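You operate a simulated robot arm through the tools that you are given. There is no shell and no other tool.

You are at the controls of a simulated robot arm. One attempt, no reset.

## Task
Switch on the run-out tester, spin the grooved cylinder and sort it by its reading.
Fine: one press of START; grey tray, GOOD up to 0.05, else OVER; blue arm back out.

The check looks at the end state, three seconds after you hand in, the way a careful person would. Anything else that was tipped, shoved, dropped, spilled or broken makes it a failure.

## Robot
A 7-joint arm with a two-finger parallel gripper, fixed in place. Base frame: the origin is at the foot of the arm, x ahead of it, y to its left, z up; the work surface is at about z = 840. Units: mm, degrees, N and s.
Its first joint turns from -149.0 to 149.0 degrees. Payload 3.43 kg.
The tool frame sits at the grasp point between the pads (the TCP): z along the fingers, y along the line on which they close. The tips reach 30 mm beyond it. The gripper opens to 94 mm. The fingers are 28 mm wide and 10 mm thick; the gripper's body (50 by 96 mm) begins 55 mm behind the TCP.
Orientation is that of the tool frame in the base frame, as a unit quaternion [x, y, z, w]. With the fingers straight down and closing along the base's y, the tool's x points along the base's -x, its y along +y and its z along -z.

## Interface
- The arm moves only by the tool jog_arm. Its argument "rows" is a list that holds one entry, the list of rows, each a list of 7 numbers: the turn, a rotation vector about the base's x, y, z in units of 8 degrees (1.0 is 8 degrees), then the shift along the base's x, y, z in units of 40 mm (1.0 is 40 mm), then the closure in counts, from 0 (fully open) to 255 (shut). In form: [[[wx, wy, wz, x, y, z, claw], ...]]. A call has 1 to 20 rows; each row shifts and turns the commanded pose from where the row before left it. A call with a number of a shift or a turn outside -1 to 1 is refused whole. Rows are played at 5 a second. More than 50 mm and 8.6 degrees between two rows, or a gripper value outside its range, and nothing of the call is played. A pose out of reach is approached as far as the arm can. The call stops where the force on the tool passes 50 N (or 10 N more than at its start, if that is more) or the arm is blocked; 0.2 s more then pass. The fingers move at their own pace (about 45 mm/s each) and stop on an object; they squeeze with about 22 N. The grip force told is the motor's: it shows also when the fingers shut on nothing. Time passes only in rows, and 0.2 s behind the last, so rows that do not move let the fingers close. It gives the time, the measured TCP pose, the force on the tool (base axes), the opening and the grip force at its end, in the units of the frame above (readings bear some noise), with the torque about the TCP (base axes, N m) and any sound that the robot's microphone picked up.
- Cameras (640 x 400 px; columns grow to the right, rows downward): "scene" is fixed at [400.5, -496.9, 1595.1]; the picture's right is [1.00, 0.05, 0.00], its down [0.02, -0.43, -0.90] and it looks along [-0.05, 0.90, -0.43] (base axes); focal length 368 px, centre (320, 200). "wrist" rides on the gripper at [76, 14, -102] in the tool frame; the picture's right is [-0.18, 0.98, 0.00], its down [-0.75, -0.14, -0.64] and it looks along [-0.63, -0.12, 0.77] (tool axes); focal length 243 px, centre (320, 200). There is no depth. A picture from a camera that has moved, and an enlarged one, comes with that camera's place and axes in the base frame and with its lens.
- snapshot(camera): a new picture of that camera. The clock stands still meanwhile.
- enlarge(camera, box): a new picture of the part [left, top, right, bottom] of that camera's present view, enlarged. The clock stands still meanwhile.
- close_job(): hands the job in; it is judged then, once.

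Places have to be worked out from the pictures, the camera data and where the tool is seen. Open the gripper and draw the arm clear of the work before you hand the job in, unless the task says otherwise.

The tools are called after "Call:" by a JSON object that holds its "method" and its "body". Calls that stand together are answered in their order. jog_arm: Moves the arm, as the interface text tells. Its arguments: {"type":"object","properties":{"rows":{"type":"array","items":{"type":"array","items":{"type":"array","items":{"type":"number"}}}}},"required":["rows"]} The other tools are called the same way: snapshot (camera) takes a picture; enlarge (camera, box) takes an enlarged picture of a part of a camera's view; close_job () hands the job in.

At the start:

```text
t: 0.0
ee_pos: [501.6, 851.7, 1131.3]
ee_rot: [0.0, 1.0, 0.0, 0.001]
wrist_force: [-0.2, -0.7, 0.4]
wrist_torque: [0.01, 0.02, 0.01]
finger_gap: 93.8
finger_force: 0.1
```

scene: 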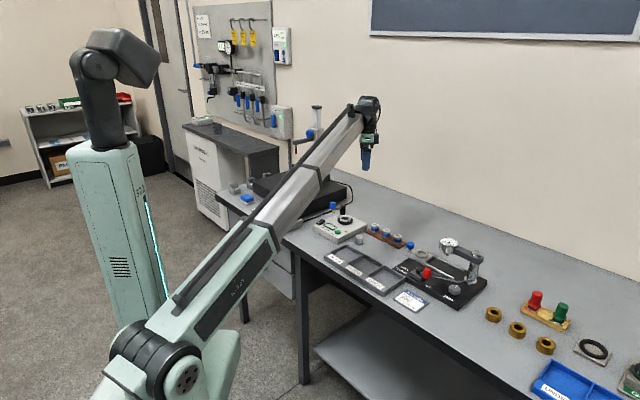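
wrist: 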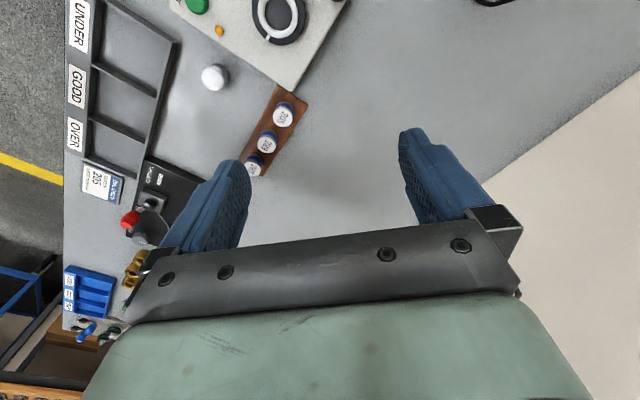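

I begin by looking closely at the scene: the bench holds a tray, a tester with dial, a control box and several parts. I take enlarged views of the relevant areas.

Call:
{"method": "enlarge", "body": {"camera": "scene", "box": [300, 190, 500, 315]}}

Call:
{"method": "enlarge", "body": {"camera": "scene", "box": [440, 240, 640, 400]}}

Call:
{"method": "enlarge", "body": {"camera": "scene", "box": [180, 0, 360, 220]}}

Call:
{"method": "enlarge", "body": {"camera": "wrist", "box": [60, 0, 340, 175]}}

```text
3.20 times, centred on (400, 252) of scene
camera zoom: at [400.5, -496.9, 1595.1], right [1.0, 0.05, 0.0], down [0.02, -0.43, -0.9], along [-0.05, 0.9, -0.43], focal length 1176 px, centre (64, 32)
```

zoom: 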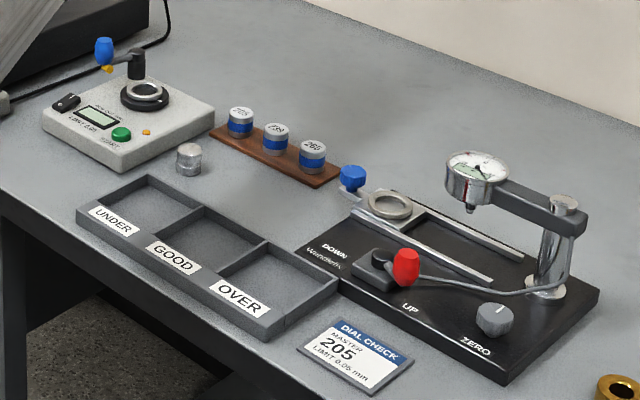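

```text
2.50 times, centred on (540, 320) of scene
camera zoom: at [400.5, -496.9, 1595.1], right [1.0, 0.05, 0.0], down [0.02, -0.43, -0.9], along [-0.05, 0.9, -0.43], focal length 919 px, centre (-230, -100)
```

zoom: 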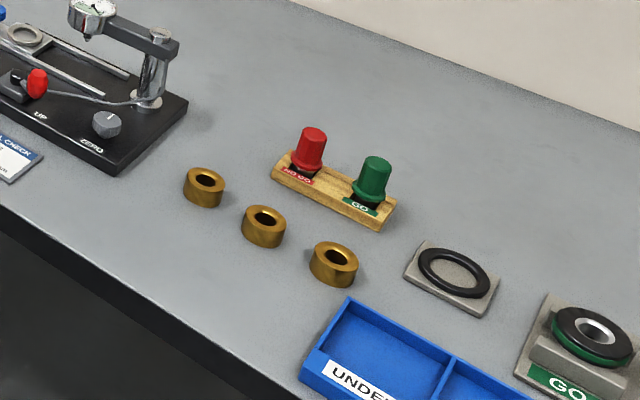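

```text
1.82 times, centred on (270, 110) of scene
camera zoom: at [400.5, -496.9, 1595.1], right [1.0, 0.05, 0.0], down [0.02, -0.43, -0.9], along [-0.05, 0.9, -0.43], focal length 668 px, centre (411, 364)
```

zoom: 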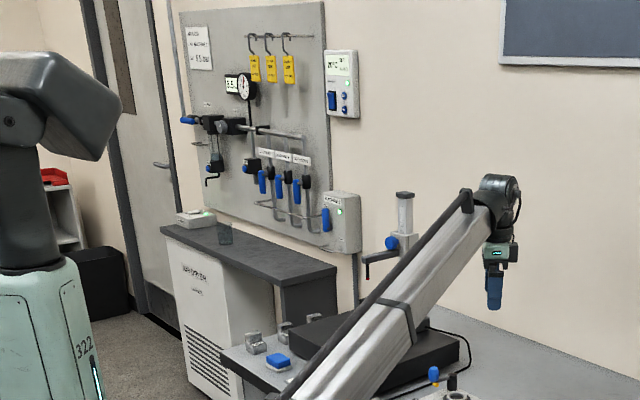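

```text
2.29 times, centred on (200, 88) of wrist
camera zoom: at [424.5, 865.5, 1233.4], right [0.18, 0.98, 0.0], down [0.75, -0.14, 0.64], along [0.63, -0.12, -0.77], focal length 555 px, centre (594, 457)
```

zoom: 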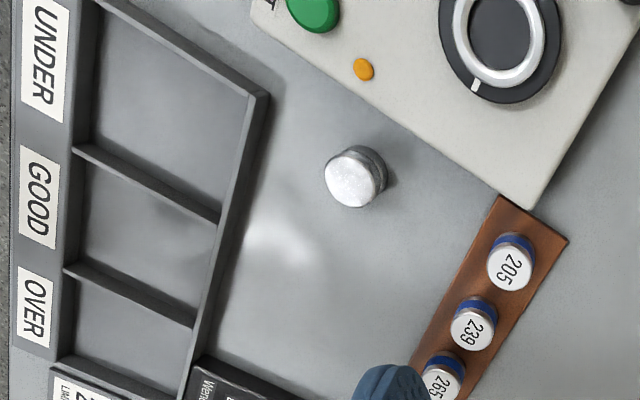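

The run-out tester seems to be the light box with rocker, LCD, green START, turntable and a blue-knobbed swing arm; the plain-looking cylinder next to it is likely the grooved one. I zoom further.

Call:
{"method": "enlarge", "body": {"camera": "scene", "box": [308, 196, 372, 248]}}

Call:
{"method": "enlarge", "body": {"camera": "scene", "box": [320, 230, 410, 300]}}

Call:
{"method": "enlarge", "body": {"camera": "wrist", "box": [180, 0, 360, 110]}}

Call:
{"method": "enlarge", "body": {"camera": "scene", "box": [230, 120, 360, 220]}}

```text
7.69 times, centred on (340, 222) of scene
camera zoom: at [400.5, -496.9, 1595.1], right [1.0, 0.05, 0.0], down [0.02, -0.43, -0.9], along [-0.05, 0.9, -0.43], focal length 2827 px, centre (166, 31)
```

zoom: 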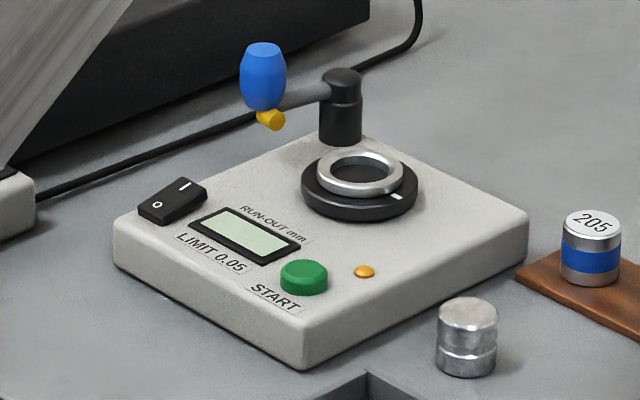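

```text
5.71 times, centred on (365, 265) of scene
camera zoom: at [400.5, -496.9, 1595.1], right [1.0, 0.05, 0.0], down [0.02, -0.43, -0.9], along [-0.05, 0.9, -0.43], focal length 2100 px, centre (63, -171)
```

zoom: 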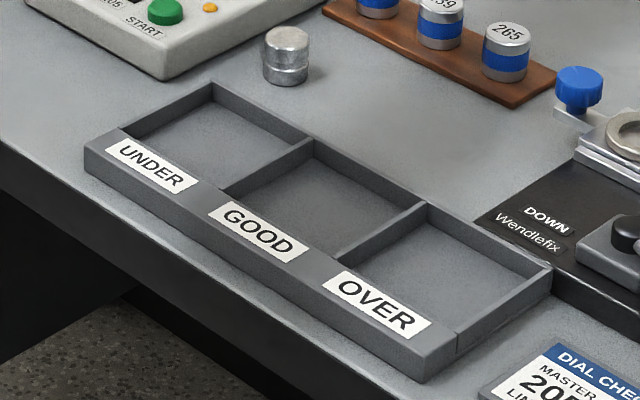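

```text
3.56 times, centred on (270, 55) of wrist
camera zoom: at [424.5, 865.5, 1233.4], right [0.18, 0.98, 0.0], down [0.75, -0.14, 0.64], along [0.63, -0.12, -0.77], focal length 863 px, centre (498, 716)
```

zoom: 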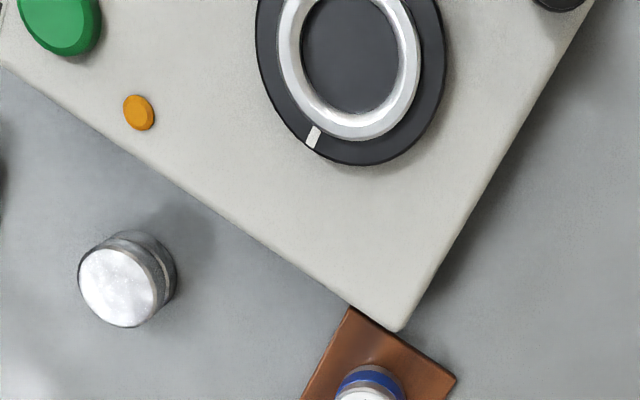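

```text
4.00 times, centred on (295, 170) of scene
camera zoom: at [400.5, -496.9, 1595.1], right [1.0, 0.05, 0.0], down [0.02, -0.43, -0.9], along [-0.05, 0.9, -0.43], focal length 1470 px, centre (420, 320)
```

zoom: 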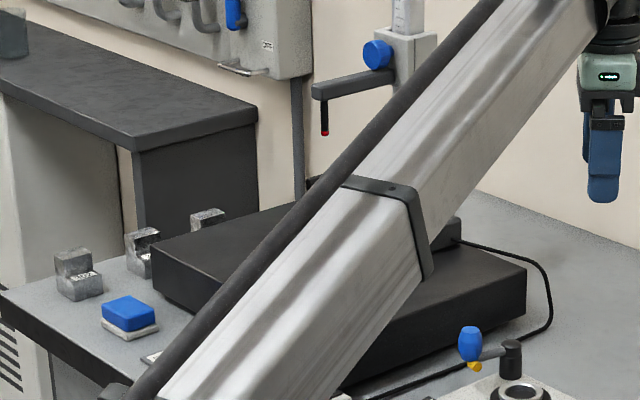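

The grooved cylinder stands at about (483, 707), the chuck at about (430, 815, 888), START at about (403, 728, 880), the rocker at about (331, 795). I shift the tool back in x at the same height to see the tester with the wrist camera.

Call:
{"method": "jog_arm", "body": {"rows": [[[0, 0, 0, -1, 0, 0, 0], [0, 0, 0, -1, 0, 0, 0], [0, 0, 0, -1, 0, 0, 0], [0, 0, 0, -1, 0, 0, 0], [0, 0, 0, 0, 0, 0, 0]]]}}

Call:
{"method": "snapshot", "body": {"camera": "wrist"}}

```text
t: 1.2
ee_pos: [342.5, 852.1, 1130.0]
ee_rot: [0.0, 1.0, 0.001, 0.0]
wrist_force: [-0.7, 0.3, -0.1]
wrist_torque: [-0.02, 0.01, 0.0]
finger_gap: 94.2
finger_force: 0.1
```

```text
taken
camera wrist: at [264.9, 866.4, 1233.1], right [0.18, 0.98, 0.0], down [0.75, -0.14, 0.64], along [0.63, -0.12, -0.77], focal length 243 px, centre (320, 200)
```

wrist: 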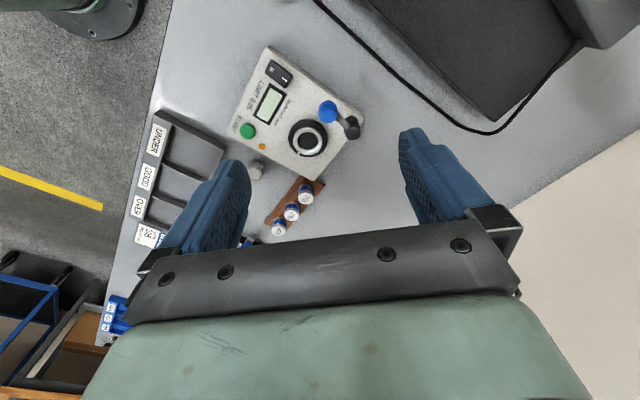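

The whole tester is in view now. I enlarge it to measure the post, arm, probe, rocker and chuck.

Call:
{"method": "enlarge", "body": {"camera": "wrist", "box": [220, 30, 390, 190]}}

Call:
{"method": "enlarge", "body": {"camera": "wrist", "box": [280, 80, 376, 170]}}

Call:
{"method": "enlarge", "body": {"camera": "scene", "box": [318, 196, 358, 228]}}

```text
2.50 times, centred on (305, 110) of wrist
camera zoom: at [264.9, 866.4, 1233.1], right [0.18, 0.98, 0.0], down [0.75, -0.14, 0.64], along [0.63, -0.12, -0.77], focal length 606 px, centre (358, 425)
```

zoom: 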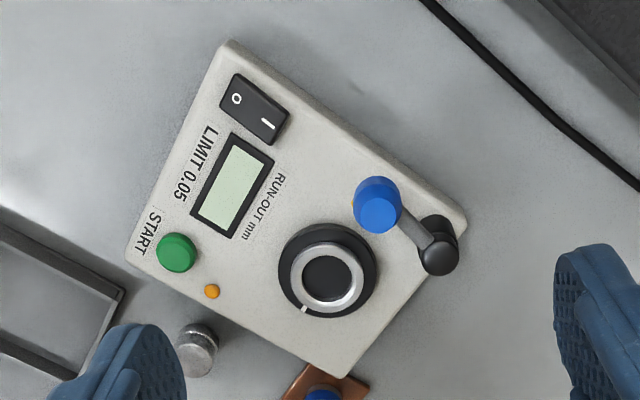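

```text
4.44 times, centred on (328, 125) of wrist
camera zoom: at [264.9, 866.4, 1233.1], right [0.18, 0.98, 0.0], down [0.75, -0.14, 0.64], along [0.63, -0.12, -0.77], focal length 1078 px, centre (284, 533)
```

zoom: 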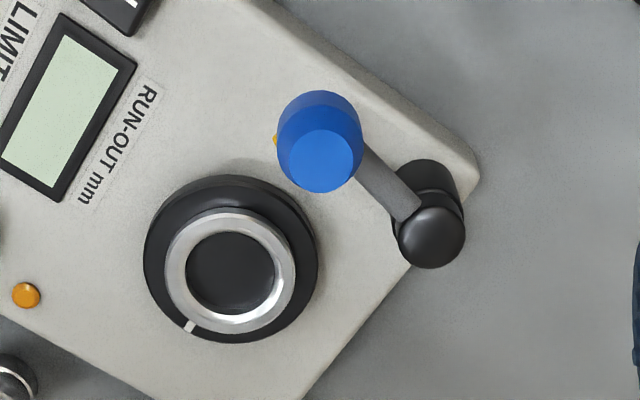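

```text
12.50 times, centred on (338, 212) of scene
camera zoom: at [400.5, -496.9, 1595.1], right [1.0, 0.05, 0.0], down [0.02, -0.43, -0.9], along [-0.05, 0.9, -0.43], focal length 4594 px, centre (95, 50)
```

zoom: 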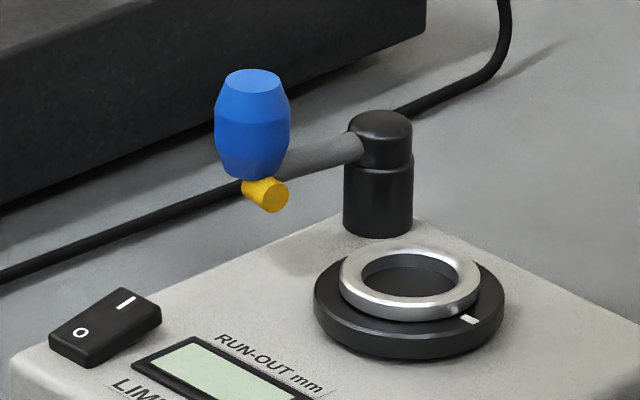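

Triangulated: post (419, 884, top 910), knob (376, 855, top 940), yellow probe ≈ (381, 841, 905), chuck ring (428, 816, top 888), rocker 'I' mark ≈ (338, 802, 884) standing higher than 'O' (324, 790, 880), so it is off. I close the fingers, yaw −45° to line up with the rocker, and come down to z≈1010 above the 'I' end for a closer look.

Call:
{"method": "jog_arm", "body": {"rows": [[[0, 0, -1, 0, -0.2, -0.4, 255], [0, 0, -1, 0, -0.2, -0.4, 255], [0, 0, -1, 0, -0.2, -0.4, 255], [0, 0, -1, 0, -0.2, -0.4, 255], [0, 0, -1, 0, -0.2, -0.4, 255], [0, 0, -0.625, 0, -0.15, -0.5, 255], [0, 0, 0, 0, 0, -0.5, 255], [0, 0, 0, 0, 0, 0, 255], [0, 0, 0, 0, 0, 0, 255]]]}}

Call:
{"method": "snapshot", "body": {"camera": "wrist"}}

Call:
{"method": "snapshot", "body": {"camera": "scene"}}

```text
t: 3.2
ee_pos: [341.1, 805.7, 1011.2]
ee_rot: [0.382, 0.924, 0.0, -0.001]
wrist_force: [-0.6, -1.3, -0.1]
wrist_torque: [0.01, -0.01, -0.01]
finger_gap: 0.2
finger_force: 21.8
```

```text
taken
camera wrist: at [297.3, 869.2, 1113.1], right [0.83, 0.56, 0.0], down [0.43, -0.63, 0.64], along [0.36, -0.53, -0.77], focal length 243 px, centre (320, 200)
```

wrist: 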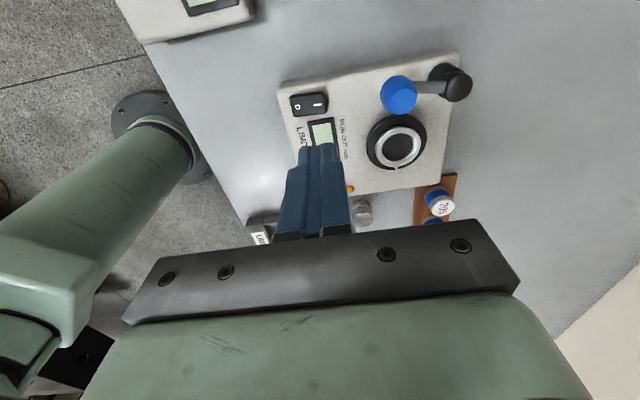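

```text
taken
```

scene: 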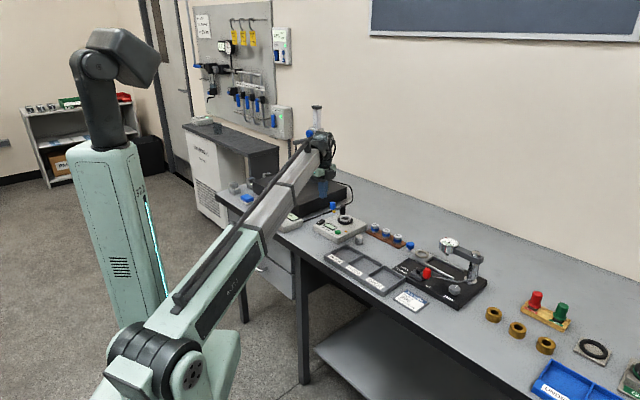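

The fingers are closed and yawed; the rocker is visible clear of the fingers. I enlarge to refine its place.

Call:
{"method": "enlarge", "body": {"camera": "wrist", "box": [270, 40, 480, 200]}}

Call:
{"method": "enlarge", "body": {"camera": "wrist", "box": [275, 75, 355, 165]}}

Call:
{"method": "enlarge", "body": {"camera": "scene", "box": [308, 180, 372, 248]}}

```text
2.50 times, centred on (375, 120) of wrist
camera zoom: at [297.3, 869.2, 1113.1], right [0.83, 0.56, 0.0], down [0.43, -0.63, 0.64], along [0.36, -0.53, -0.77], focal length 606 px, centre (182, 400)
```

zoom: 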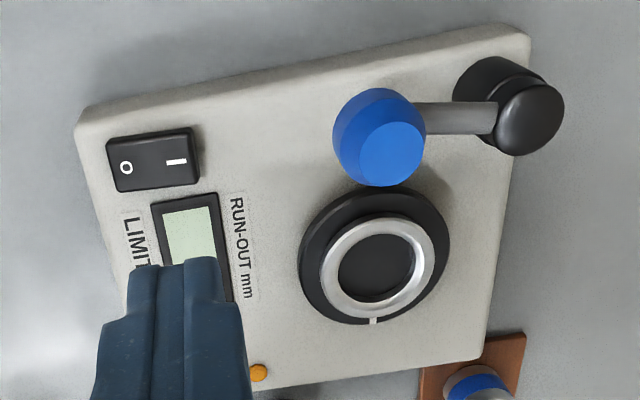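

```text
4.44 times, centred on (315, 120) of wrist
camera zoom: at [297.3, 869.2, 1113.1], right [0.83, 0.56, 0.0], down [0.43, -0.63, 0.64], along [0.36, -0.53, -0.77], focal length 1078 px, centre (342, 556)
```

zoom: 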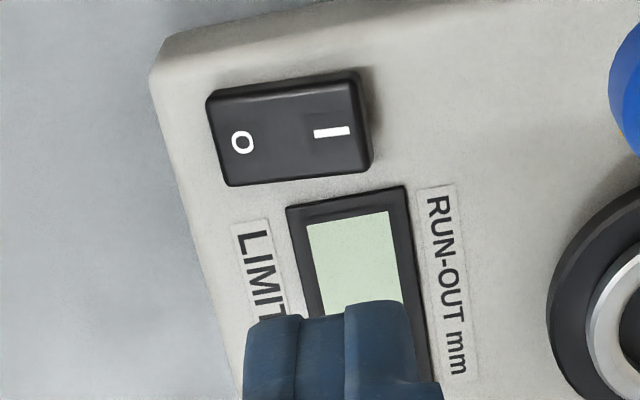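

```text
5.88 times, centred on (340, 214) of scene
camera zoom: at [400.5, -496.9, 1595.1], right [1.0, 0.05, 0.0], down [0.02, -0.43, -0.9], along [-0.05, 0.9, -0.43], focal length 2162 px, centre (202, 118)
```

zoom: 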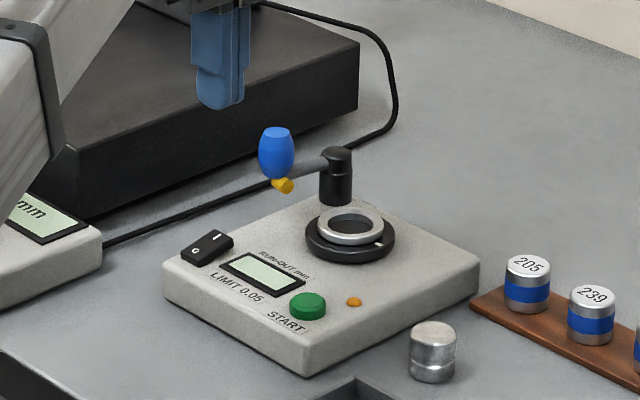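

The 'I' end of the rocker is around (338–343, 803–810), standing at z≈884. I descend over it to tips ≈ 8 mm above it and look at the reading before pressing.

Call:
{"method": "jog_arm", "body": {"rows": [[[0, 0, 0, 0.03, 0.04, -0.7, 255], [0, 0, 0, 0, 0, -0.7, 255], [0, 0, 0, 0, 0, -0.55, 255], [0, 0, 0, 0, 0, -0.1, 255], [0, 0, 0, 0, 0, 0, 255], [0, 0, 0, 0, 0, 0, 255]]]}}

Call:
{"method": "enlarge", "body": {"camera": "scene", "box": [308, 180, 372, 248]}}

Call:
{"method": "enlarge", "body": {"camera": "wrist", "box": [220, 60, 420, 200]}}

```text
t: 4.6
ee_pos: [342.6, 806.9, 928.9]
ee_rot: [0.383, 0.924, 0.0, 0.0]
wrist_force: [0.4, 0.1, -1.0]
wrist_torque: [-0.02, -0.01, 0.0]
finger_gap: 0.0
finger_force: 22.0
```

```text
5.88 times, centred on (340, 214) of scene
camera zoom: at [400.5, -496.9, 1595.1], right [1.0, 0.05, 0.0], down [0.02, -0.43, -0.9], along [-0.05, 0.9, -0.43], focal length 2162 px, centre (202, 118)
```

zoom: 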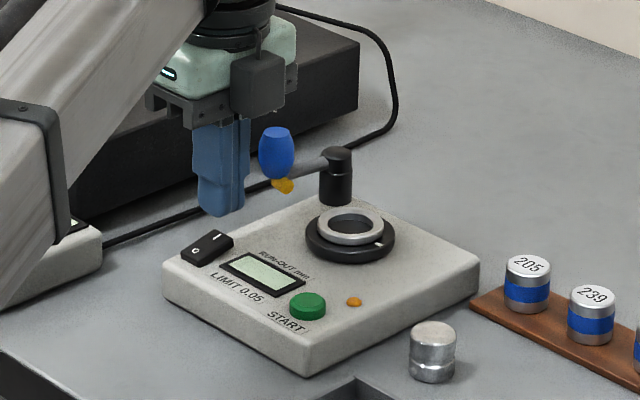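

```text
2.86 times, centred on (320, 130) of wrist
camera zoom: at [298.1, 870.6, 1031.7], right [0.83, 0.56, 0.0], down [0.43, -0.63, 0.64], along [0.36, -0.53, -0.77], focal length 693 px, centre (320, 400)
```

zoom: 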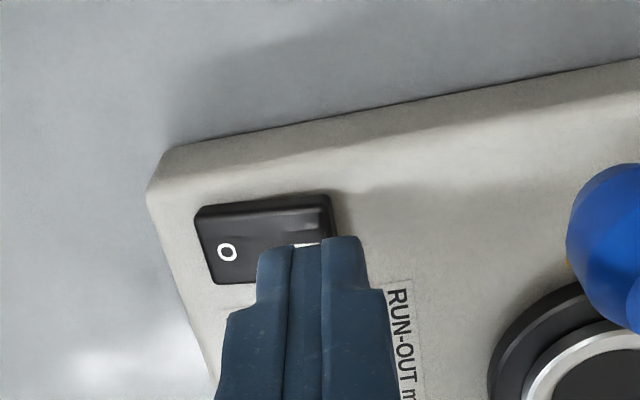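

The tip is over the 'I' half but its inner edge sits near the rocker's pivot, so I shift about 6 mm outward along the rocker axis and step down gently, watching the force.

Call:
{"method": "jog_arm", "body": {"rows": [[[0, 0, 0, 0.105, 0.105, 0, 255], [0, 0, 0, 0, 0, -0.1, 255], [0, 0, 0, 0, 0, -0.1, 255], [0, 0, 0, 0, 0, -0.08, 255], [0, 0, 0, 0, 0, 0, 255]]]}}

Call:
{"method": "enlarge", "body": {"camera": "wrist", "box": [220, 60, 420, 200]}}

```text
t: 5.8
ee_pos: [347.1, 811.4, 916.9]
ee_rot: [0.382, 0.924, 0.001, 0.0]
wrist_force: [0.0, 0.8, 0.0]
wrist_torque: [-0.02, -0.01, 0.01]
finger_gap: 0.0
finger_force: 22.0
```

```text
2.86 times, centred on (320, 130) of wrist
camera zoom: at [302.9, 875.0, 1019.9], right [0.83, 0.56, 0.0], down [0.43, -0.63, 0.64], along [0.36, -0.53, -0.77], focal length 693 px, centre (320, 400)
```

zoom: 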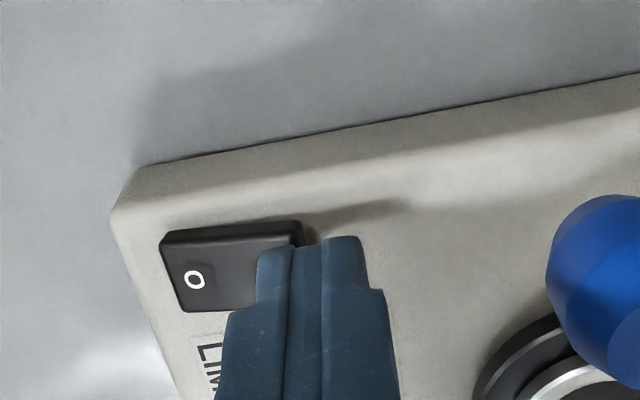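

The tip now overlaps the outer third of the 'I' end with no contact yet. I press down in 1.6 mm steps.

Call:
{"method": "jog_arm", "body": {"rows": [[[0, 0, 0, 0, 0, -0.04, 255], [0, 0, 0, 0, 0, -0.04, 255], [0, 0, 0, 0, 0, -0.04, 255], [0, 0, 0, 0, 0, -0.04, 255]]]}}

Call:
{"method": "enlarge", "body": {"camera": "scene", "box": [308, 180, 372, 248]}}

```text
t: 6.8
ee_pos: [347.1, 811.4, 911.6]
ee_rot: [0.383, 0.924, 0.0, 0.0]
wrist_force: [3.5, 1.0, 2.1]
wrist_torque: [0.03, -0.05, 0.02]
finger_gap: 0.4
finger_force: 22.2
```

```text
5.88 times, centred on (340, 214) of scene
camera zoom: at [400.5, -496.9, 1595.1], right [1.0, 0.05, 0.0], down [0.02, -0.43, -0.9], along [-0.05, 0.9, -0.43], focal length 2162 px, centre (202, 118)
```

zoom: 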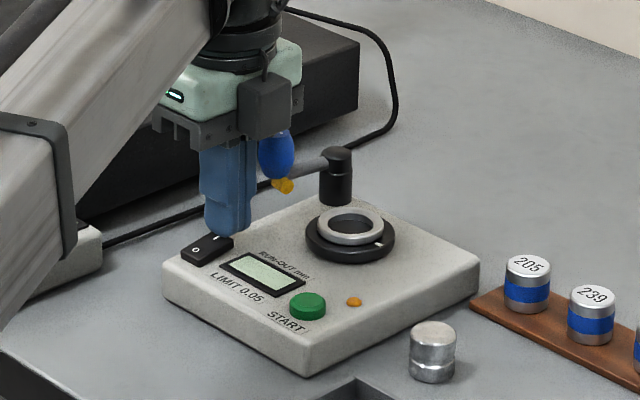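

Contact has begun (a few newtons). I continue the press a few more millimetres.

Call:
{"method": "jog_arm", "body": {"rows": [[[0, 0, 0, 0, 0, -0.04, 255], [0, 0, 0, 0, 0, -0.04, 255], [0, 0, 0, 0, 0, -0.02, 255]]]}}

Call:
{"method": "enlarge", "body": {"camera": "scene", "box": [308, 180, 372, 248]}}

```text
t: 7.6
ee_pos: [346.3, 809.3, 907.8]
ee_rot: [0.383, 0.924, 0.0, 0.0]
wrist_force: [-2.0, -0.4, 3.8]
wrist_torque: [-0.03, 0.04, -0.04]
finger_gap: 0.1
finger_force: 22.0
```

```text
5.88 times, centred on (340, 214) of scene
camera zoom: at [400.5, -496.9, 1595.1], right [1.0, 0.05, 0.0], down [0.02, -0.43, -0.9], along [-0.05, 0.9, -0.43], focal length 2162 px, centre (202, 118)
```

zoom: 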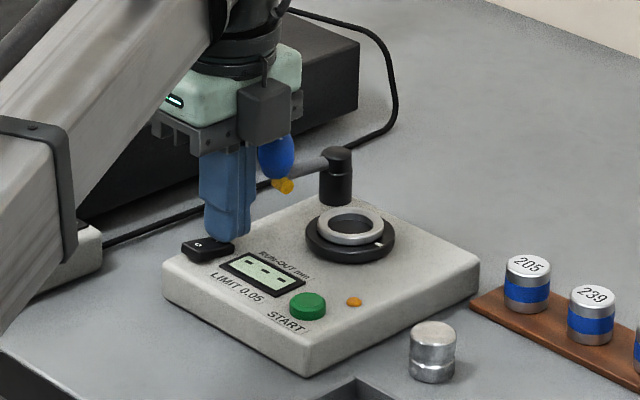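

The LCD now shows "- - -": the tester is on and the rocker has flipped. I lift straight up, then travel over towards the cylinder at (483, 707).

Call:
{"method": "jog_arm", "body": {"rows": [[[0, 0, 0, 0, 0, 0.2, 255], [0, 0, 0, 0, 0, 0.6, 255], [0, 0, 0, 0, 0, 1, 255], [0, 0, 0, 0, 0, 1, 255], [0, 0, 0, 0.7, -0.7, 0, 100], [0, 0, 0, 0.7, -0.7, 0, 100], [0, 0, 0, 0.7, -0.7, 0, 100], [0, 0, 0, 0.4, -0.1, 0, 100], [0, 0, 0, 0, 0, 0, 100], [0, 0, 0, 0, 0, 0, 100]]]}}

Call:
{"method": "snapshot", "body": {"camera": "wrist"}}

Call:
{"method": "enlarge", "body": {"camera": "scene", "box": [308, 180, 402, 260]}}

```text
t: 9.8
ee_pos: [445.6, 725.3, 1020.2]
ee_rot: [0.383, 0.924, 0.0, 0.0]
wrist_force: [0.2, 0.7, -0.3]
wrist_torque: [-0.02, 0.02, -0.02]
finger_gap: 57.3
finger_force: 0.1
```

```text
taken
camera wrist: at [401.6, 787.8, 1122.4], right [0.83, 0.56, 0.0], down [0.43, -0.63, 0.64], along [0.36, -0.53, -0.77], focal length 243 px, centre (320, 200)
```

wrist: 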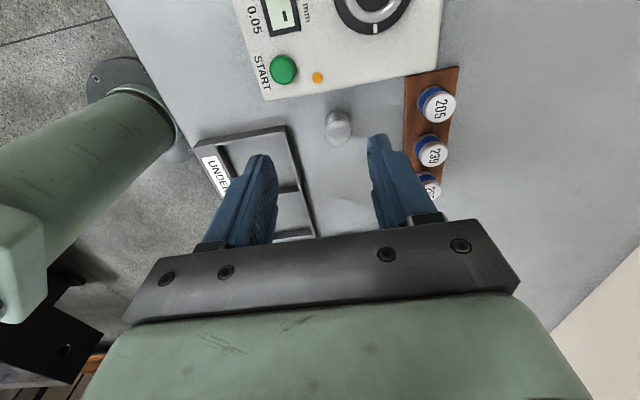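

```text
5.00 times, centred on (355, 220) of scene
camera zoom: at [400.5, -496.9, 1595.1], right [1.0, 0.05, 0.0], down [0.02, -0.43, -0.9], along [-0.05, 0.9, -0.43], focal length 1838 px, centre (145, 100)
```

zoom: 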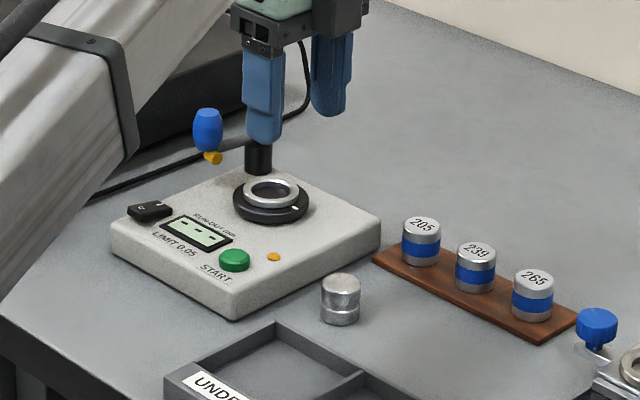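

I enlarge the wrist view around the cylinder to measure position, diameter and height.

Call:
{"method": "enlarge", "body": {"camera": "wrist", "box": [300, 90, 380, 160]}}

Call:
{"method": "enlarge", "body": {"camera": "scene", "box": [340, 220, 380, 250]}}

Call:
{"method": "enlarge", "body": {"camera": "wrist", "box": [180, 110, 330, 245]}}

```text
5.71 times, centred on (340, 125) of wrist
camera zoom: at [401.6, 787.8, 1122.4], right [0.83, 0.56, 0.0], down [0.43, -0.63, 0.64], along [0.36, -0.53, -0.77], focal length 1386 px, centre (206, 629)
```

zoom: 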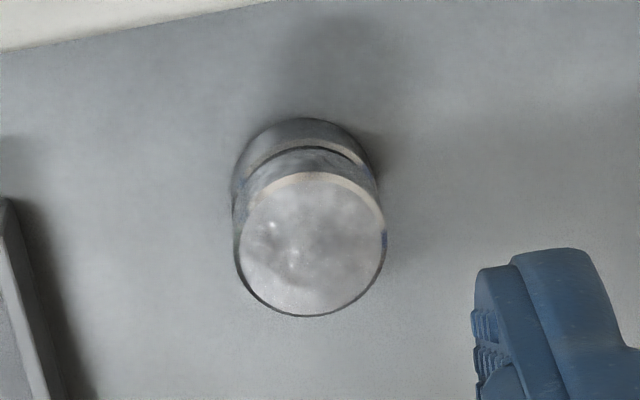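

```text
13.33 times, centred on (360, 235) of scene
camera zoom: at [400.5, -496.9, 1595.1], right [1.0, 0.05, 0.0], down [0.02, -0.43, -0.9], along [-0.05, 0.9, -0.43], focal length 4900 px, centre (-213, -267)
```

zoom: 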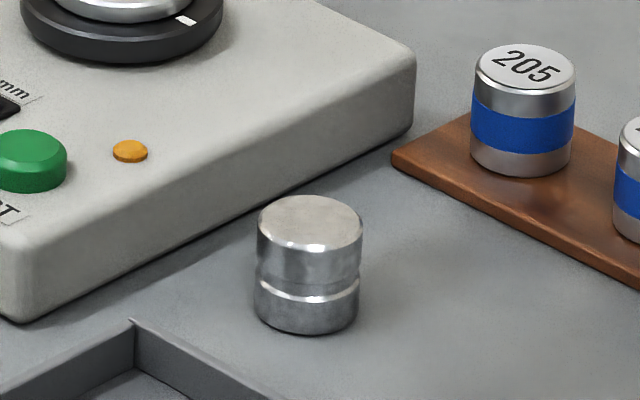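

```text
2.96 times, centred on (255, 178) of wrist
camera zoom: at [401.6, 787.8, 1122.4], right [0.83, 0.56, 0.0], down [0.43, -0.63, 0.64], along [0.36, -0.53, -0.77], focal length 719 px, centre (513, 267)
```

zoom: 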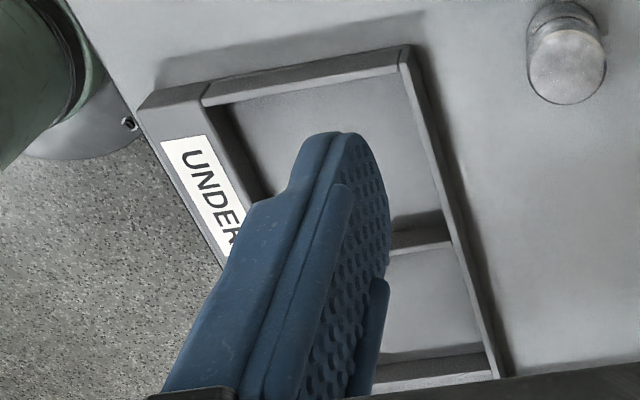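

The cylinder is about 29–30 mm in diameter, 28 mm tall, at about (484, 705). I check the chuck ring's inner size the same way from the scene camera.

Call:
{"method": "enlarge", "body": {"camera": "scene", "box": [330, 206, 362, 230]}}

Call:
{"method": "enlarge", "body": {"camera": "scene", "box": [346, 230, 374, 251]}}

Call:
{"method": "enlarge", "body": {"camera": "wrist", "box": [230, 0, 430, 100]}}

```text
16.00 times, centred on (346, 218) of scene
camera zoom: at [400.5, -496.9, 1595.1], right [1.0, 0.05, 0.0], down [0.02, -0.43, -0.9], along [-0.05, 0.9, -0.43], focal length 5880 px, centre (-96, -88)
```

zoom: 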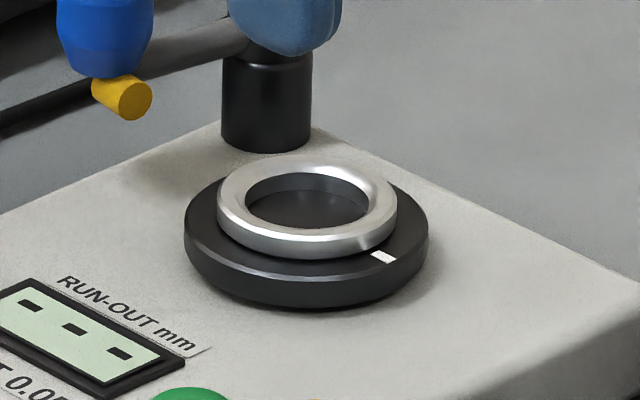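

```text
16.00 times, centred on (360, 240) of scene
camera zoom: at [400.5, -496.9, 1595.1], right [1.0, 0.05, 0.0], down [0.02, -0.43, -0.9], along [-0.05, 0.9, -0.43], focal length 5880 px, centre (-320, -448)
```

zoom: 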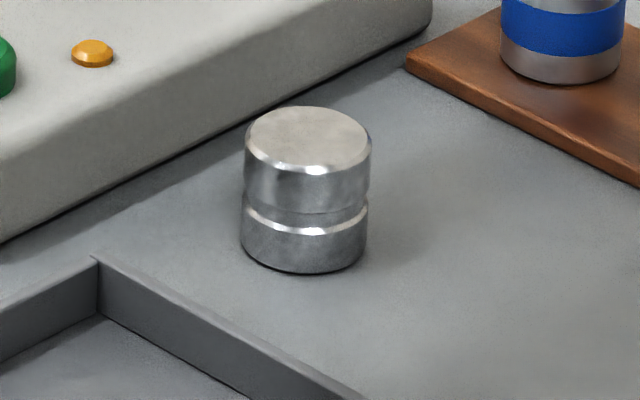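

```text
3.20 times, centred on (330, 50) of wrist
camera zoom: at [401.6, 787.8, 1122.4], right [0.83, 0.56, 0.0], down [0.43, -0.63, 0.64], along [0.36, -0.53, -0.77], focal length 776 px, centre (288, 680)
```

zoom: 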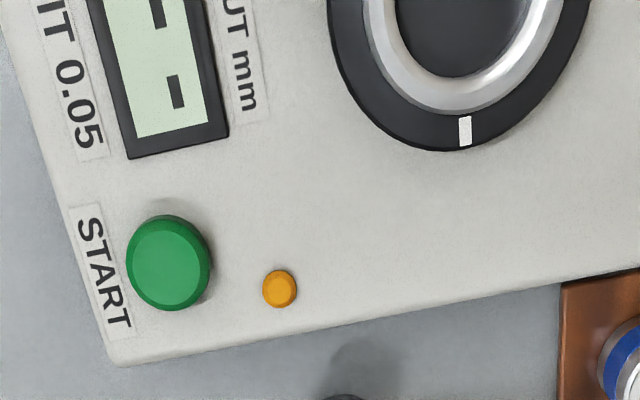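

Ring inner diameter ≈ 31–32 mm, so the cylinder fits with about 1–2 mm clearance; I need good alignment. To cancel camera errors, I will look straight down the tool axis at the cylinder and then at the chuck from equal heights. First above the cylinder.

Call:
{"method": "jog_arm", "body": {"rows": [[[0, 0, 0, 0.48, -0.26, 0, 100], [0, 0, 0, 0.48, -0.26, 0, 100], [0, 0, 0, 0, 0, -0.75, 100], [0, 0, 0, 0, 0, -0.75, 100], [0, 0, 0, 0, 0, 0, 100], [0, 0, 0, 0, 0, 0, 100]]]}}

Call:
{"method": "snapshot", "body": {"camera": "wrist"}}

Call:
{"method": "enlarge", "body": {"camera": "wrist", "box": [270, 80, 370, 160]}}

```text
t: 11.2
ee_pos: [486.4, 702.3, 958.6]
ee_rot: [0.383, 0.924, -0.001, 0.0]
wrist_force: [-0.1, 0.0, 0.2]
wrist_torque: [-0.01, 0.0, -0.01]
finger_gap: 57.4
finger_force: 0.1
```

```text
taken
camera wrist: at [441.6, 766.2, 1060.9], right [0.83, 0.56, 0.0], down [0.43, -0.63, 0.64], along [0.36, -0.53, -0.77], focal length 243 px, centre (320, 200)
```

wrist: 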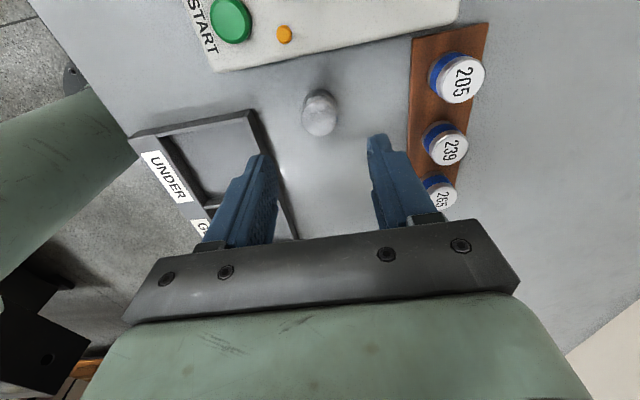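

```text
5.00 times, centred on (320, 120) of wrist
camera zoom: at [441.6, 766.2, 1060.9], right [0.83, 0.56, 0.0], down [0.43, -0.63, 0.64], along [0.36, -0.53, -0.77], focal length 1213 px, centre (320, 600)
```

zoom: 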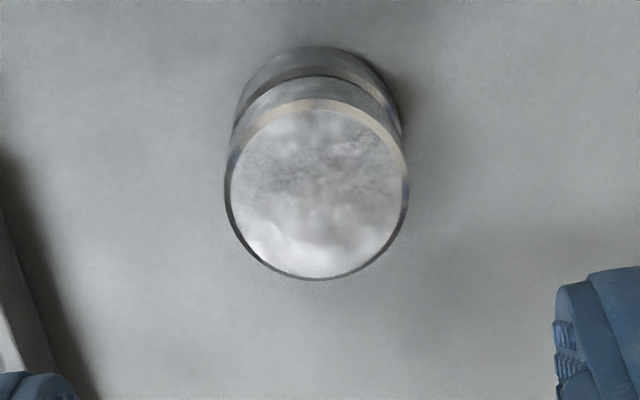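

The cylinder's top centre sits ~2 mm off the tool axis, at (483.7, 704.0). I correct, descend to TCP z≈882 (tips ~12 mm above the bench, above the groove), and close.

Call:
{"method": "jog_arm", "body": {"rows": [[[0, 0, 0, -0.043, 0.035, 0, 100], [0, 0, 0, 0, 0, -0.6, 100], [0, 0, 0, 0, 0, -0.6, 100], [0, 0, 0, 0, 0, -0.5, 100], [0, 0, 0, 0, 0, -0.225, 100], [0, 0, 0, 0, 0, 0, 100], [0, 0, 0, 0, 0, 0, 100]]]}}

Call:
{"method": "snapshot", "body": {"camera": "wrist"}}

Call:
{"method": "enlarge", "body": {"camera": "scene", "box": [330, 200, 394, 260]}}

```text
t: 12.8
ee_pos: [485.0, 703.3, 883.0]
ee_rot: [0.383, 0.924, 0.0, -0.001]
wrist_force: [0.8, 0.1, -0.3]
wrist_torque: [0.04, 0.02, -0.02]
finger_gap: 57.1
finger_force: 0.1
```

```text
taken
camera wrist: at [439.4, 768.0, 984.7], right [0.83, 0.56, 0.0], down [0.43, -0.63, 0.64], along [0.36, -0.53, -0.77], focal length 243 px, centre (320, 200)
```

wrist: 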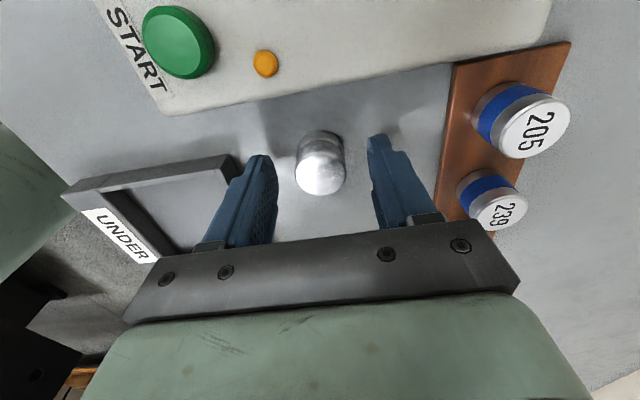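

```text
6.67 times, centred on (362, 230) of scene
camera zoom: at [400.5, -496.9, 1595.1], right [1.0, 0.05, 0.0], down [0.02, -0.43, -0.9], along [-0.05, 0.9, -0.43], focal length 2450 px, centre (40, 0)
```

zoom: 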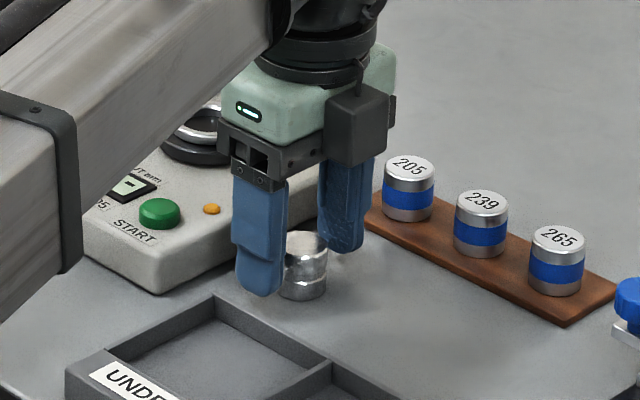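

The cylinder stands centred between the fingers. I close on it and wait.

Call:
{"method": "jog_arm", "body": {"rows": [[[0, 0, 0, 0, 0, 0, 255], [0, 0, 0, 0, 0, 0, 255], [0, 0, 0, 0, 0, 0, 255], [0, 0, 0, 0, 0, 0, 255], [0, 0, 0, 0, 0, 0, 255], [0, 0, 0, 0, 0, 0, 255]]]}}

Call:
{"method": "enlarge", "body": {"camera": "wrist", "box": [260, 100, 380, 220]}}

```text
t: 14.2
ee_pos: [483.7, 703.8, 882.5]
ee_rot: [0.382, 0.924, 0.0, 0.001]
wrist_force: [0.3, 1.0, 1.3]
wrist_torque: [0.01, 0.01, -0.03]
finger_gap: 28.6
finger_force: 22.1
```

```text
3.33 times, centred on (320, 160) of wrist
camera zoom: at [439.4, 768.0, 984.8], right [0.83, 0.56, 0.0], down [0.43, -0.63, 0.64], along [0.36, -0.53, -0.77], focal length 809 px, centre (320, 333)
```

zoom: 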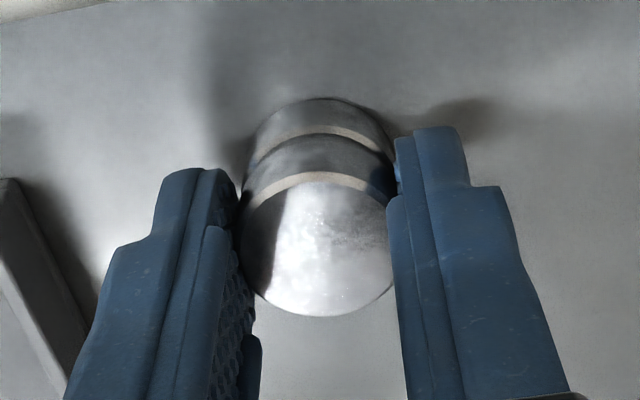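

The gap reads 28.6 mm and the cylinder is held. I lift to z≈1000 and carry it over the chuck at about (429, 817), stopping above for alignment.

Call:
{"method": "jog_arm", "body": {"rows": [[[0, 0, 0, 0, 0, 0.25, 255], [0, 0, 0, 0, 0, 0.7, 255], [0, 0, 0, 0, 0, 1, 255], [0, 0, 0, 0, 0, 1, 255], [0, 0, 0, -0.34, 0.7075, 0, 255], [0, 0, 0, -0.34, 0.7075, 0, 255], [0, 0, 0, -0.34, 0.7075, 0, 255], [0, 0, 0, -0.34, 0.7075, 0, 255], [0, 0, 0, 0, 0, -0.3, 255], [0, 0, 0, 0, 0, -0.3, 255], [0, 0, 0, 0, 0, 0, 255], [0, 0, 0, 0, 0, 0, 255]]]}}

Call:
{"method": "snapshot", "body": {"camera": "wrist"}}

Call:
{"method": "enlarge", "body": {"camera": "scene", "box": [310, 170, 374, 240]}}

Call:
{"method": "enlarge", "body": {"camera": "wrist", "box": [260, 80, 380, 220]}}

```text
t: 16.8
ee_pos: [429.4, 816.4, 976.6]
ee_rot: [0.383, 0.924, 0.0, -0.001]
wrist_force: [0.6, -0.5, -1.5]
wrist_torque: [0.0, -0.03, 0.01]
finger_gap: 28.7
finger_force: 21.8
```

```text
taken
camera wrist: at [385.2, 880.5, 1079.0], right [0.83, 0.56, 0.0], down [0.43, -0.63, 0.64], along [0.36, -0.53, -0.77], focal length 243 px, centre (320, 200)
```

wrist: 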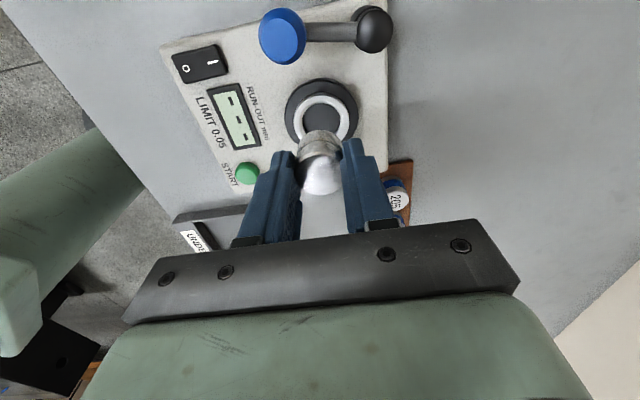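

```text
5.71 times, centred on (342, 205) of scene
camera zoom: at [400.5, -496.9, 1595.1], right [1.0, 0.05, 0.0], down [0.02, -0.43, -0.9], along [-0.05, 0.9, -0.43], focal length 2100 px, centre (194, 171)
```

zoom: 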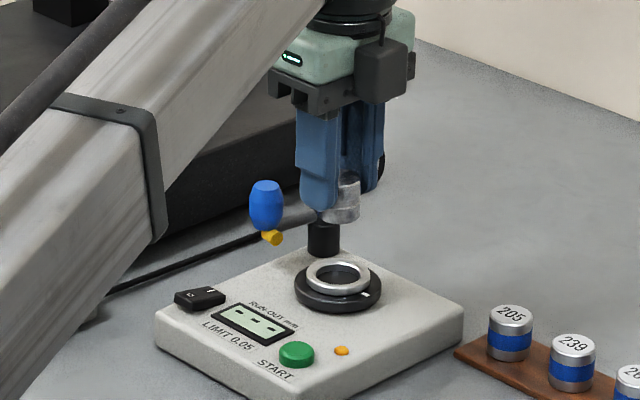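

```text
2.86 times, centred on (320, 150) of wrist
camera zoom: at [385.2, 880.5, 1079.0], right [0.83, 0.56, 0.0], down [0.43, -0.63, 0.64], along [0.36, -0.53, -0.77], focal length 693 px, centre (320, 343)
```

zoom: 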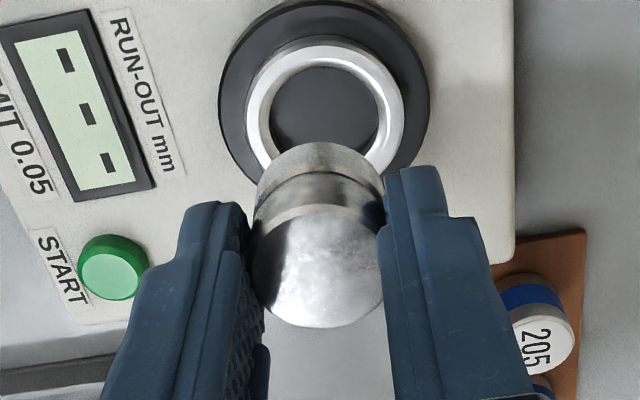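

The ring centre lies ~1.2 mm towards tool +y from the tool axis; along tool x it matches to within about half a millimetre. I correct by (0.85, 0.85) mm and lower to about 10 mm above the ring for another check.

Call:
{"method": "jog_arm", "body": {"rows": [[[0, 0, 0, 0.021, 0.021, 0, 255], [0, 0, 0, 0, 0, -0.3, 255], [0, 0, 0, 0, 0, -0.3, 255], [0, 0, 0, 0, 0, -0.3, 255], [0, 0, 0, 0, 0, 0, 255], [0, 0, 0, 0, 0, 0, 255]]]}}

Call:
{"method": "enlarge", "body": {"camera": "scene", "box": [326, 196, 366, 226]}}

Call:
{"method": "enlarge", "body": {"camera": "wrist", "box": [260, 80, 380, 220]}}

```text
t: 18.2
ee_pos: [430.5, 818.4, 940.4]
ee_rot: [0.383, 0.924, 0.0, 0.0]
wrist_force: [0.0, 0.7, -0.8]
wrist_torque: [-0.04, 0.03, -0.02]
finger_gap: 28.5
finger_force: 22.1
```

```text
13.33 times, centred on (346, 211) of scene
camera zoom: at [400.5, -496.9, 1595.1], right [1.0, 0.05, 0.0], down [0.02, -0.43, -0.9], along [-0.05, 0.9, -0.43], focal length 4900 px, centre (-27, 53)
```

zoom: 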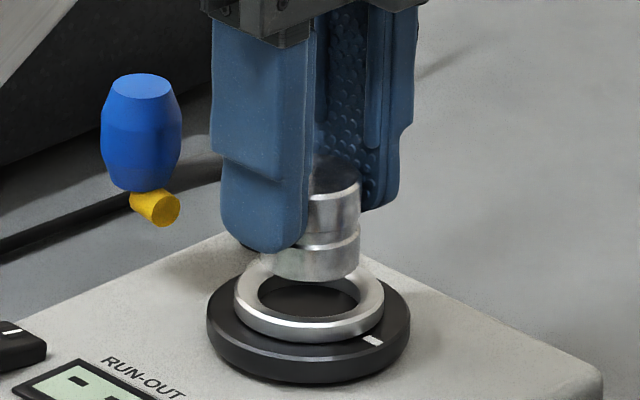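

```text
2.86 times, centred on (320, 150) of wrist
camera zoom: at [386.3, 881.4, 1042.7], right [0.83, 0.56, 0.0], down [0.43, -0.63, 0.64], along [0.36, -0.53, -0.77], focal length 693 px, centre (320, 343)
```

zoom: 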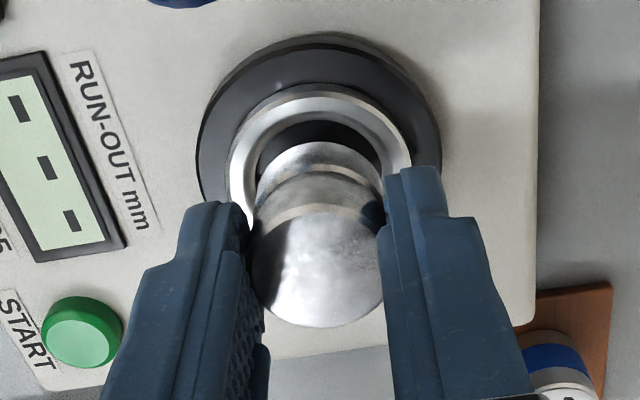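

Scene and wrist views both show the cylinder over the ring within roughly half a millimetre sideways. I lower slowly, in about 1.5 mm steps, watching for early contact at ring-top height (TCP ≈ 931) versus seated (TCP ≈ 925).

Call:
{"method": "jog_arm", "body": {"rows": [[[0, 0, 0, 0, 0, -0.1, 255], [0, 0, 0, 0, 0, -0.05, 255], [0, 0, 0, 0, 0, -0.04, 255], [0, 0, 0, 0, 0, -0.04, 255], [0, 0, 0, 0, 0, -0.03, 255], [0, 0, 0, 0, 0, 0, 255]]]}}

Call:
{"method": "enlarge", "body": {"camera": "scene", "box": [326, 196, 366, 226]}}

Call:
{"method": "enlarge", "body": {"camera": "wrist", "box": [260, 80, 380, 220]}}

```text
t: 19.6
ee_pos: [430.0, 817.0, 929.6]
ee_rot: [0.383, 0.924, 0.0, 0.0]
wrist_force: [0.4, 0.0, -0.7]
wrist_torque: [-0.02, -0.01, 0.0]
finger_gap: 28.7
finger_force: 22.2
```

```text
13.33 times, centred on (346, 211) of scene
camera zoom: at [400.5, -496.9, 1595.1], right [1.0, 0.05, 0.0], down [0.02, -0.43, -0.9], along [-0.05, 0.9, -0.43], focal length 4900 px, centre (-27, 53)
```

zoom: 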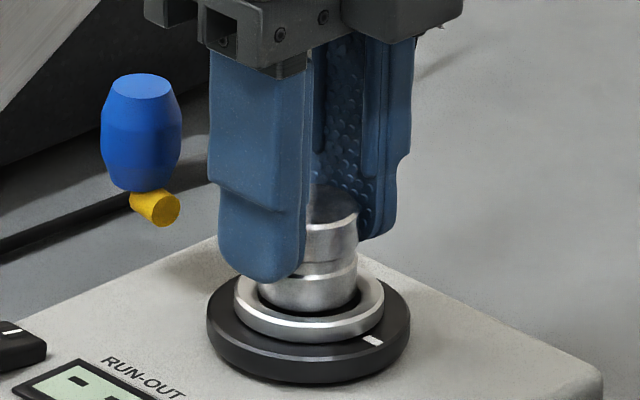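

```text
2.86 times, centred on (320, 150) of wrist
camera zoom: at [385.8, 881.2, 1032.8], right [0.83, 0.56, 0.0], down [0.43, -0.63, 0.64], along [0.36, -0.53, -0.77], focal length 693 px, centre (320, 343)
```

zoom: 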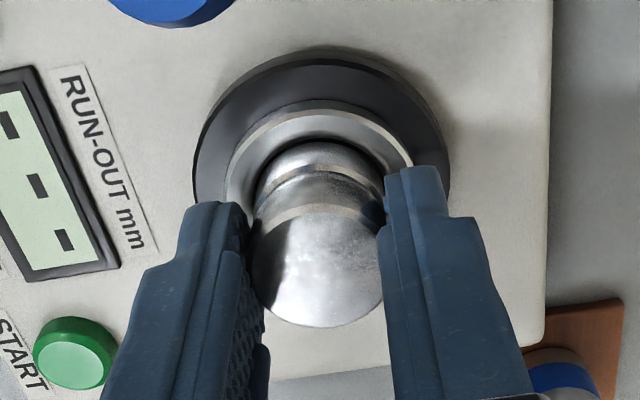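

No force yet and the cylinder appears to be entering the ring. I continue lowering in ~1.2 mm steps.

Call:
{"method": "jog_arm", "body": {"rows": [[[0, 0, 0, 0, 0, -0.03, 255], [0, 0, 0, 0, 0, -0.03, 255], [0, 0, 0, 0, 0, -0.03, 255], [0, 0, 0, 0, 0, 0, 255]]]}}

Call:
{"method": "enlarge", "body": {"camera": "scene", "box": [326, 196, 366, 226]}}

```text
t: 20.6
ee_pos: [431.6, 816.7, 927.4]
ee_rot: [0.383, 0.924, 0.0, -0.001]
wrist_force: [2.7, -4.0, -0.6]
wrist_torque: [-0.16, -0.11, 0.0]
finger_gap: 28.6
finger_force: 21.7
```

```text
13.33 times, centred on (346, 211) of scene
camera zoom: at [400.5, -496.9, 1595.1], right [1.0, 0.05, 0.0], down [0.02, -0.43, -0.9], along [-0.05, 0.9, -0.43], focal length 4900 px, centre (-27, 53)
```

zoom: 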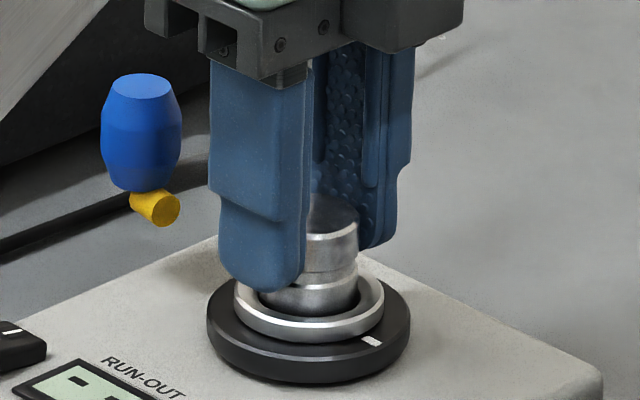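

A small side force pushes the tool toward (+x, −y), so the cylinder is touching the ring's far wall. I shift ~0.8 mm that way and check.

Call:
{"method": "jog_arm", "body": {"rows": [[[0, 0, 0, 0.012, -0.016, 0, 255], [0, 0, 0, 0, 0, 0, 255], [0, 0, 0, 0, 0, 0, 255]]]}}

```text
t: 21.4
ee_pos: [429.7, 817.4, 927.9]
ee_rot: [0.383, 0.924, 0.0, 0.0]
wrist_force: [0.4, -0.3, -1.5]
wrist_torque: [-0.02, -0.01, 0.01]
finger_gap: 28.8
finger_force: 21.6
```

The side force vanished. I keep lowering.

Call:
{"method": "jog_arm", "body": {"rows": [[[0, 0, 0, 0, 0, -0.03, 255], [0, 0, 0, 0, 0, -0.03, 255], [0, 0, 0, 0, 0, 0, 255]]]}}

```text
t: 22.2
ee_pos: [430.8, 816.8, 923.8]
ee_rot: [0.383, 0.924, -0.001, 0.0]
wrist_force: [-0.1, 0.4, 2.2]
wrist_torque: [0.01, 0.0, 0.0]
finger_gap: 28.9
finger_force: 22.1
```

Nearly seated (z≈924, slight upward force). One more small step.

Call:
{"method": "jog_arm", "body": {"rows": [[[0, 0, 0, 0, 0, -0.025, 255], [0, 0, 0, 0, 0, 0, 255]]]}}

Call:
{"method": "enlarge", "body": {"camera": "scene", "box": [326, 196, 366, 226]}}

Call:
{"method": "enlarge", "body": {"camera": "wrist", "box": [260, 80, 380, 220]}}

```text
t: 22.8
ee_pos: [430.1, 817.2, 923.0]
ee_rot: [0.383, 0.924, 0.0, 0.0]
wrist_force: [1.3, -1.1, 7.5]
wrist_torque: [-0.06, -0.1, -0.02]
finger_gap: 28.7
finger_force: 21.8
```

```text
13.33 times, centred on (346, 211) of scene
camera zoom: at [400.5, -496.9, 1595.1], right [1.0, 0.05, 0.0], down [0.02, -0.43, -0.9], along [-0.05, 0.9, -0.43], focal length 4900 px, centre (-27, 53)
```

zoom: 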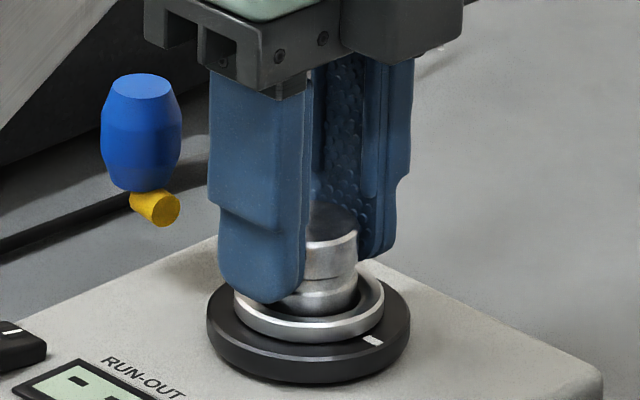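

```text
2.86 times, centred on (320, 150) of wrist
camera zoom: at [385.8, 881.1, 1026.0], right [0.83, 0.56, 0.0], down [0.43, -0.63, 0.64], along [0.36, -0.53, -0.77], focal length 693 px, centre (320, 343)
```

zoom: 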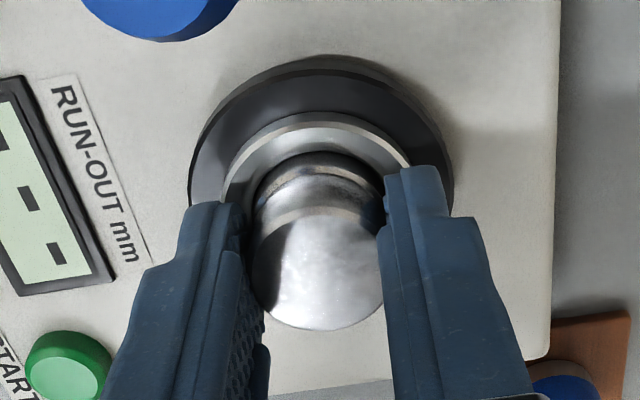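

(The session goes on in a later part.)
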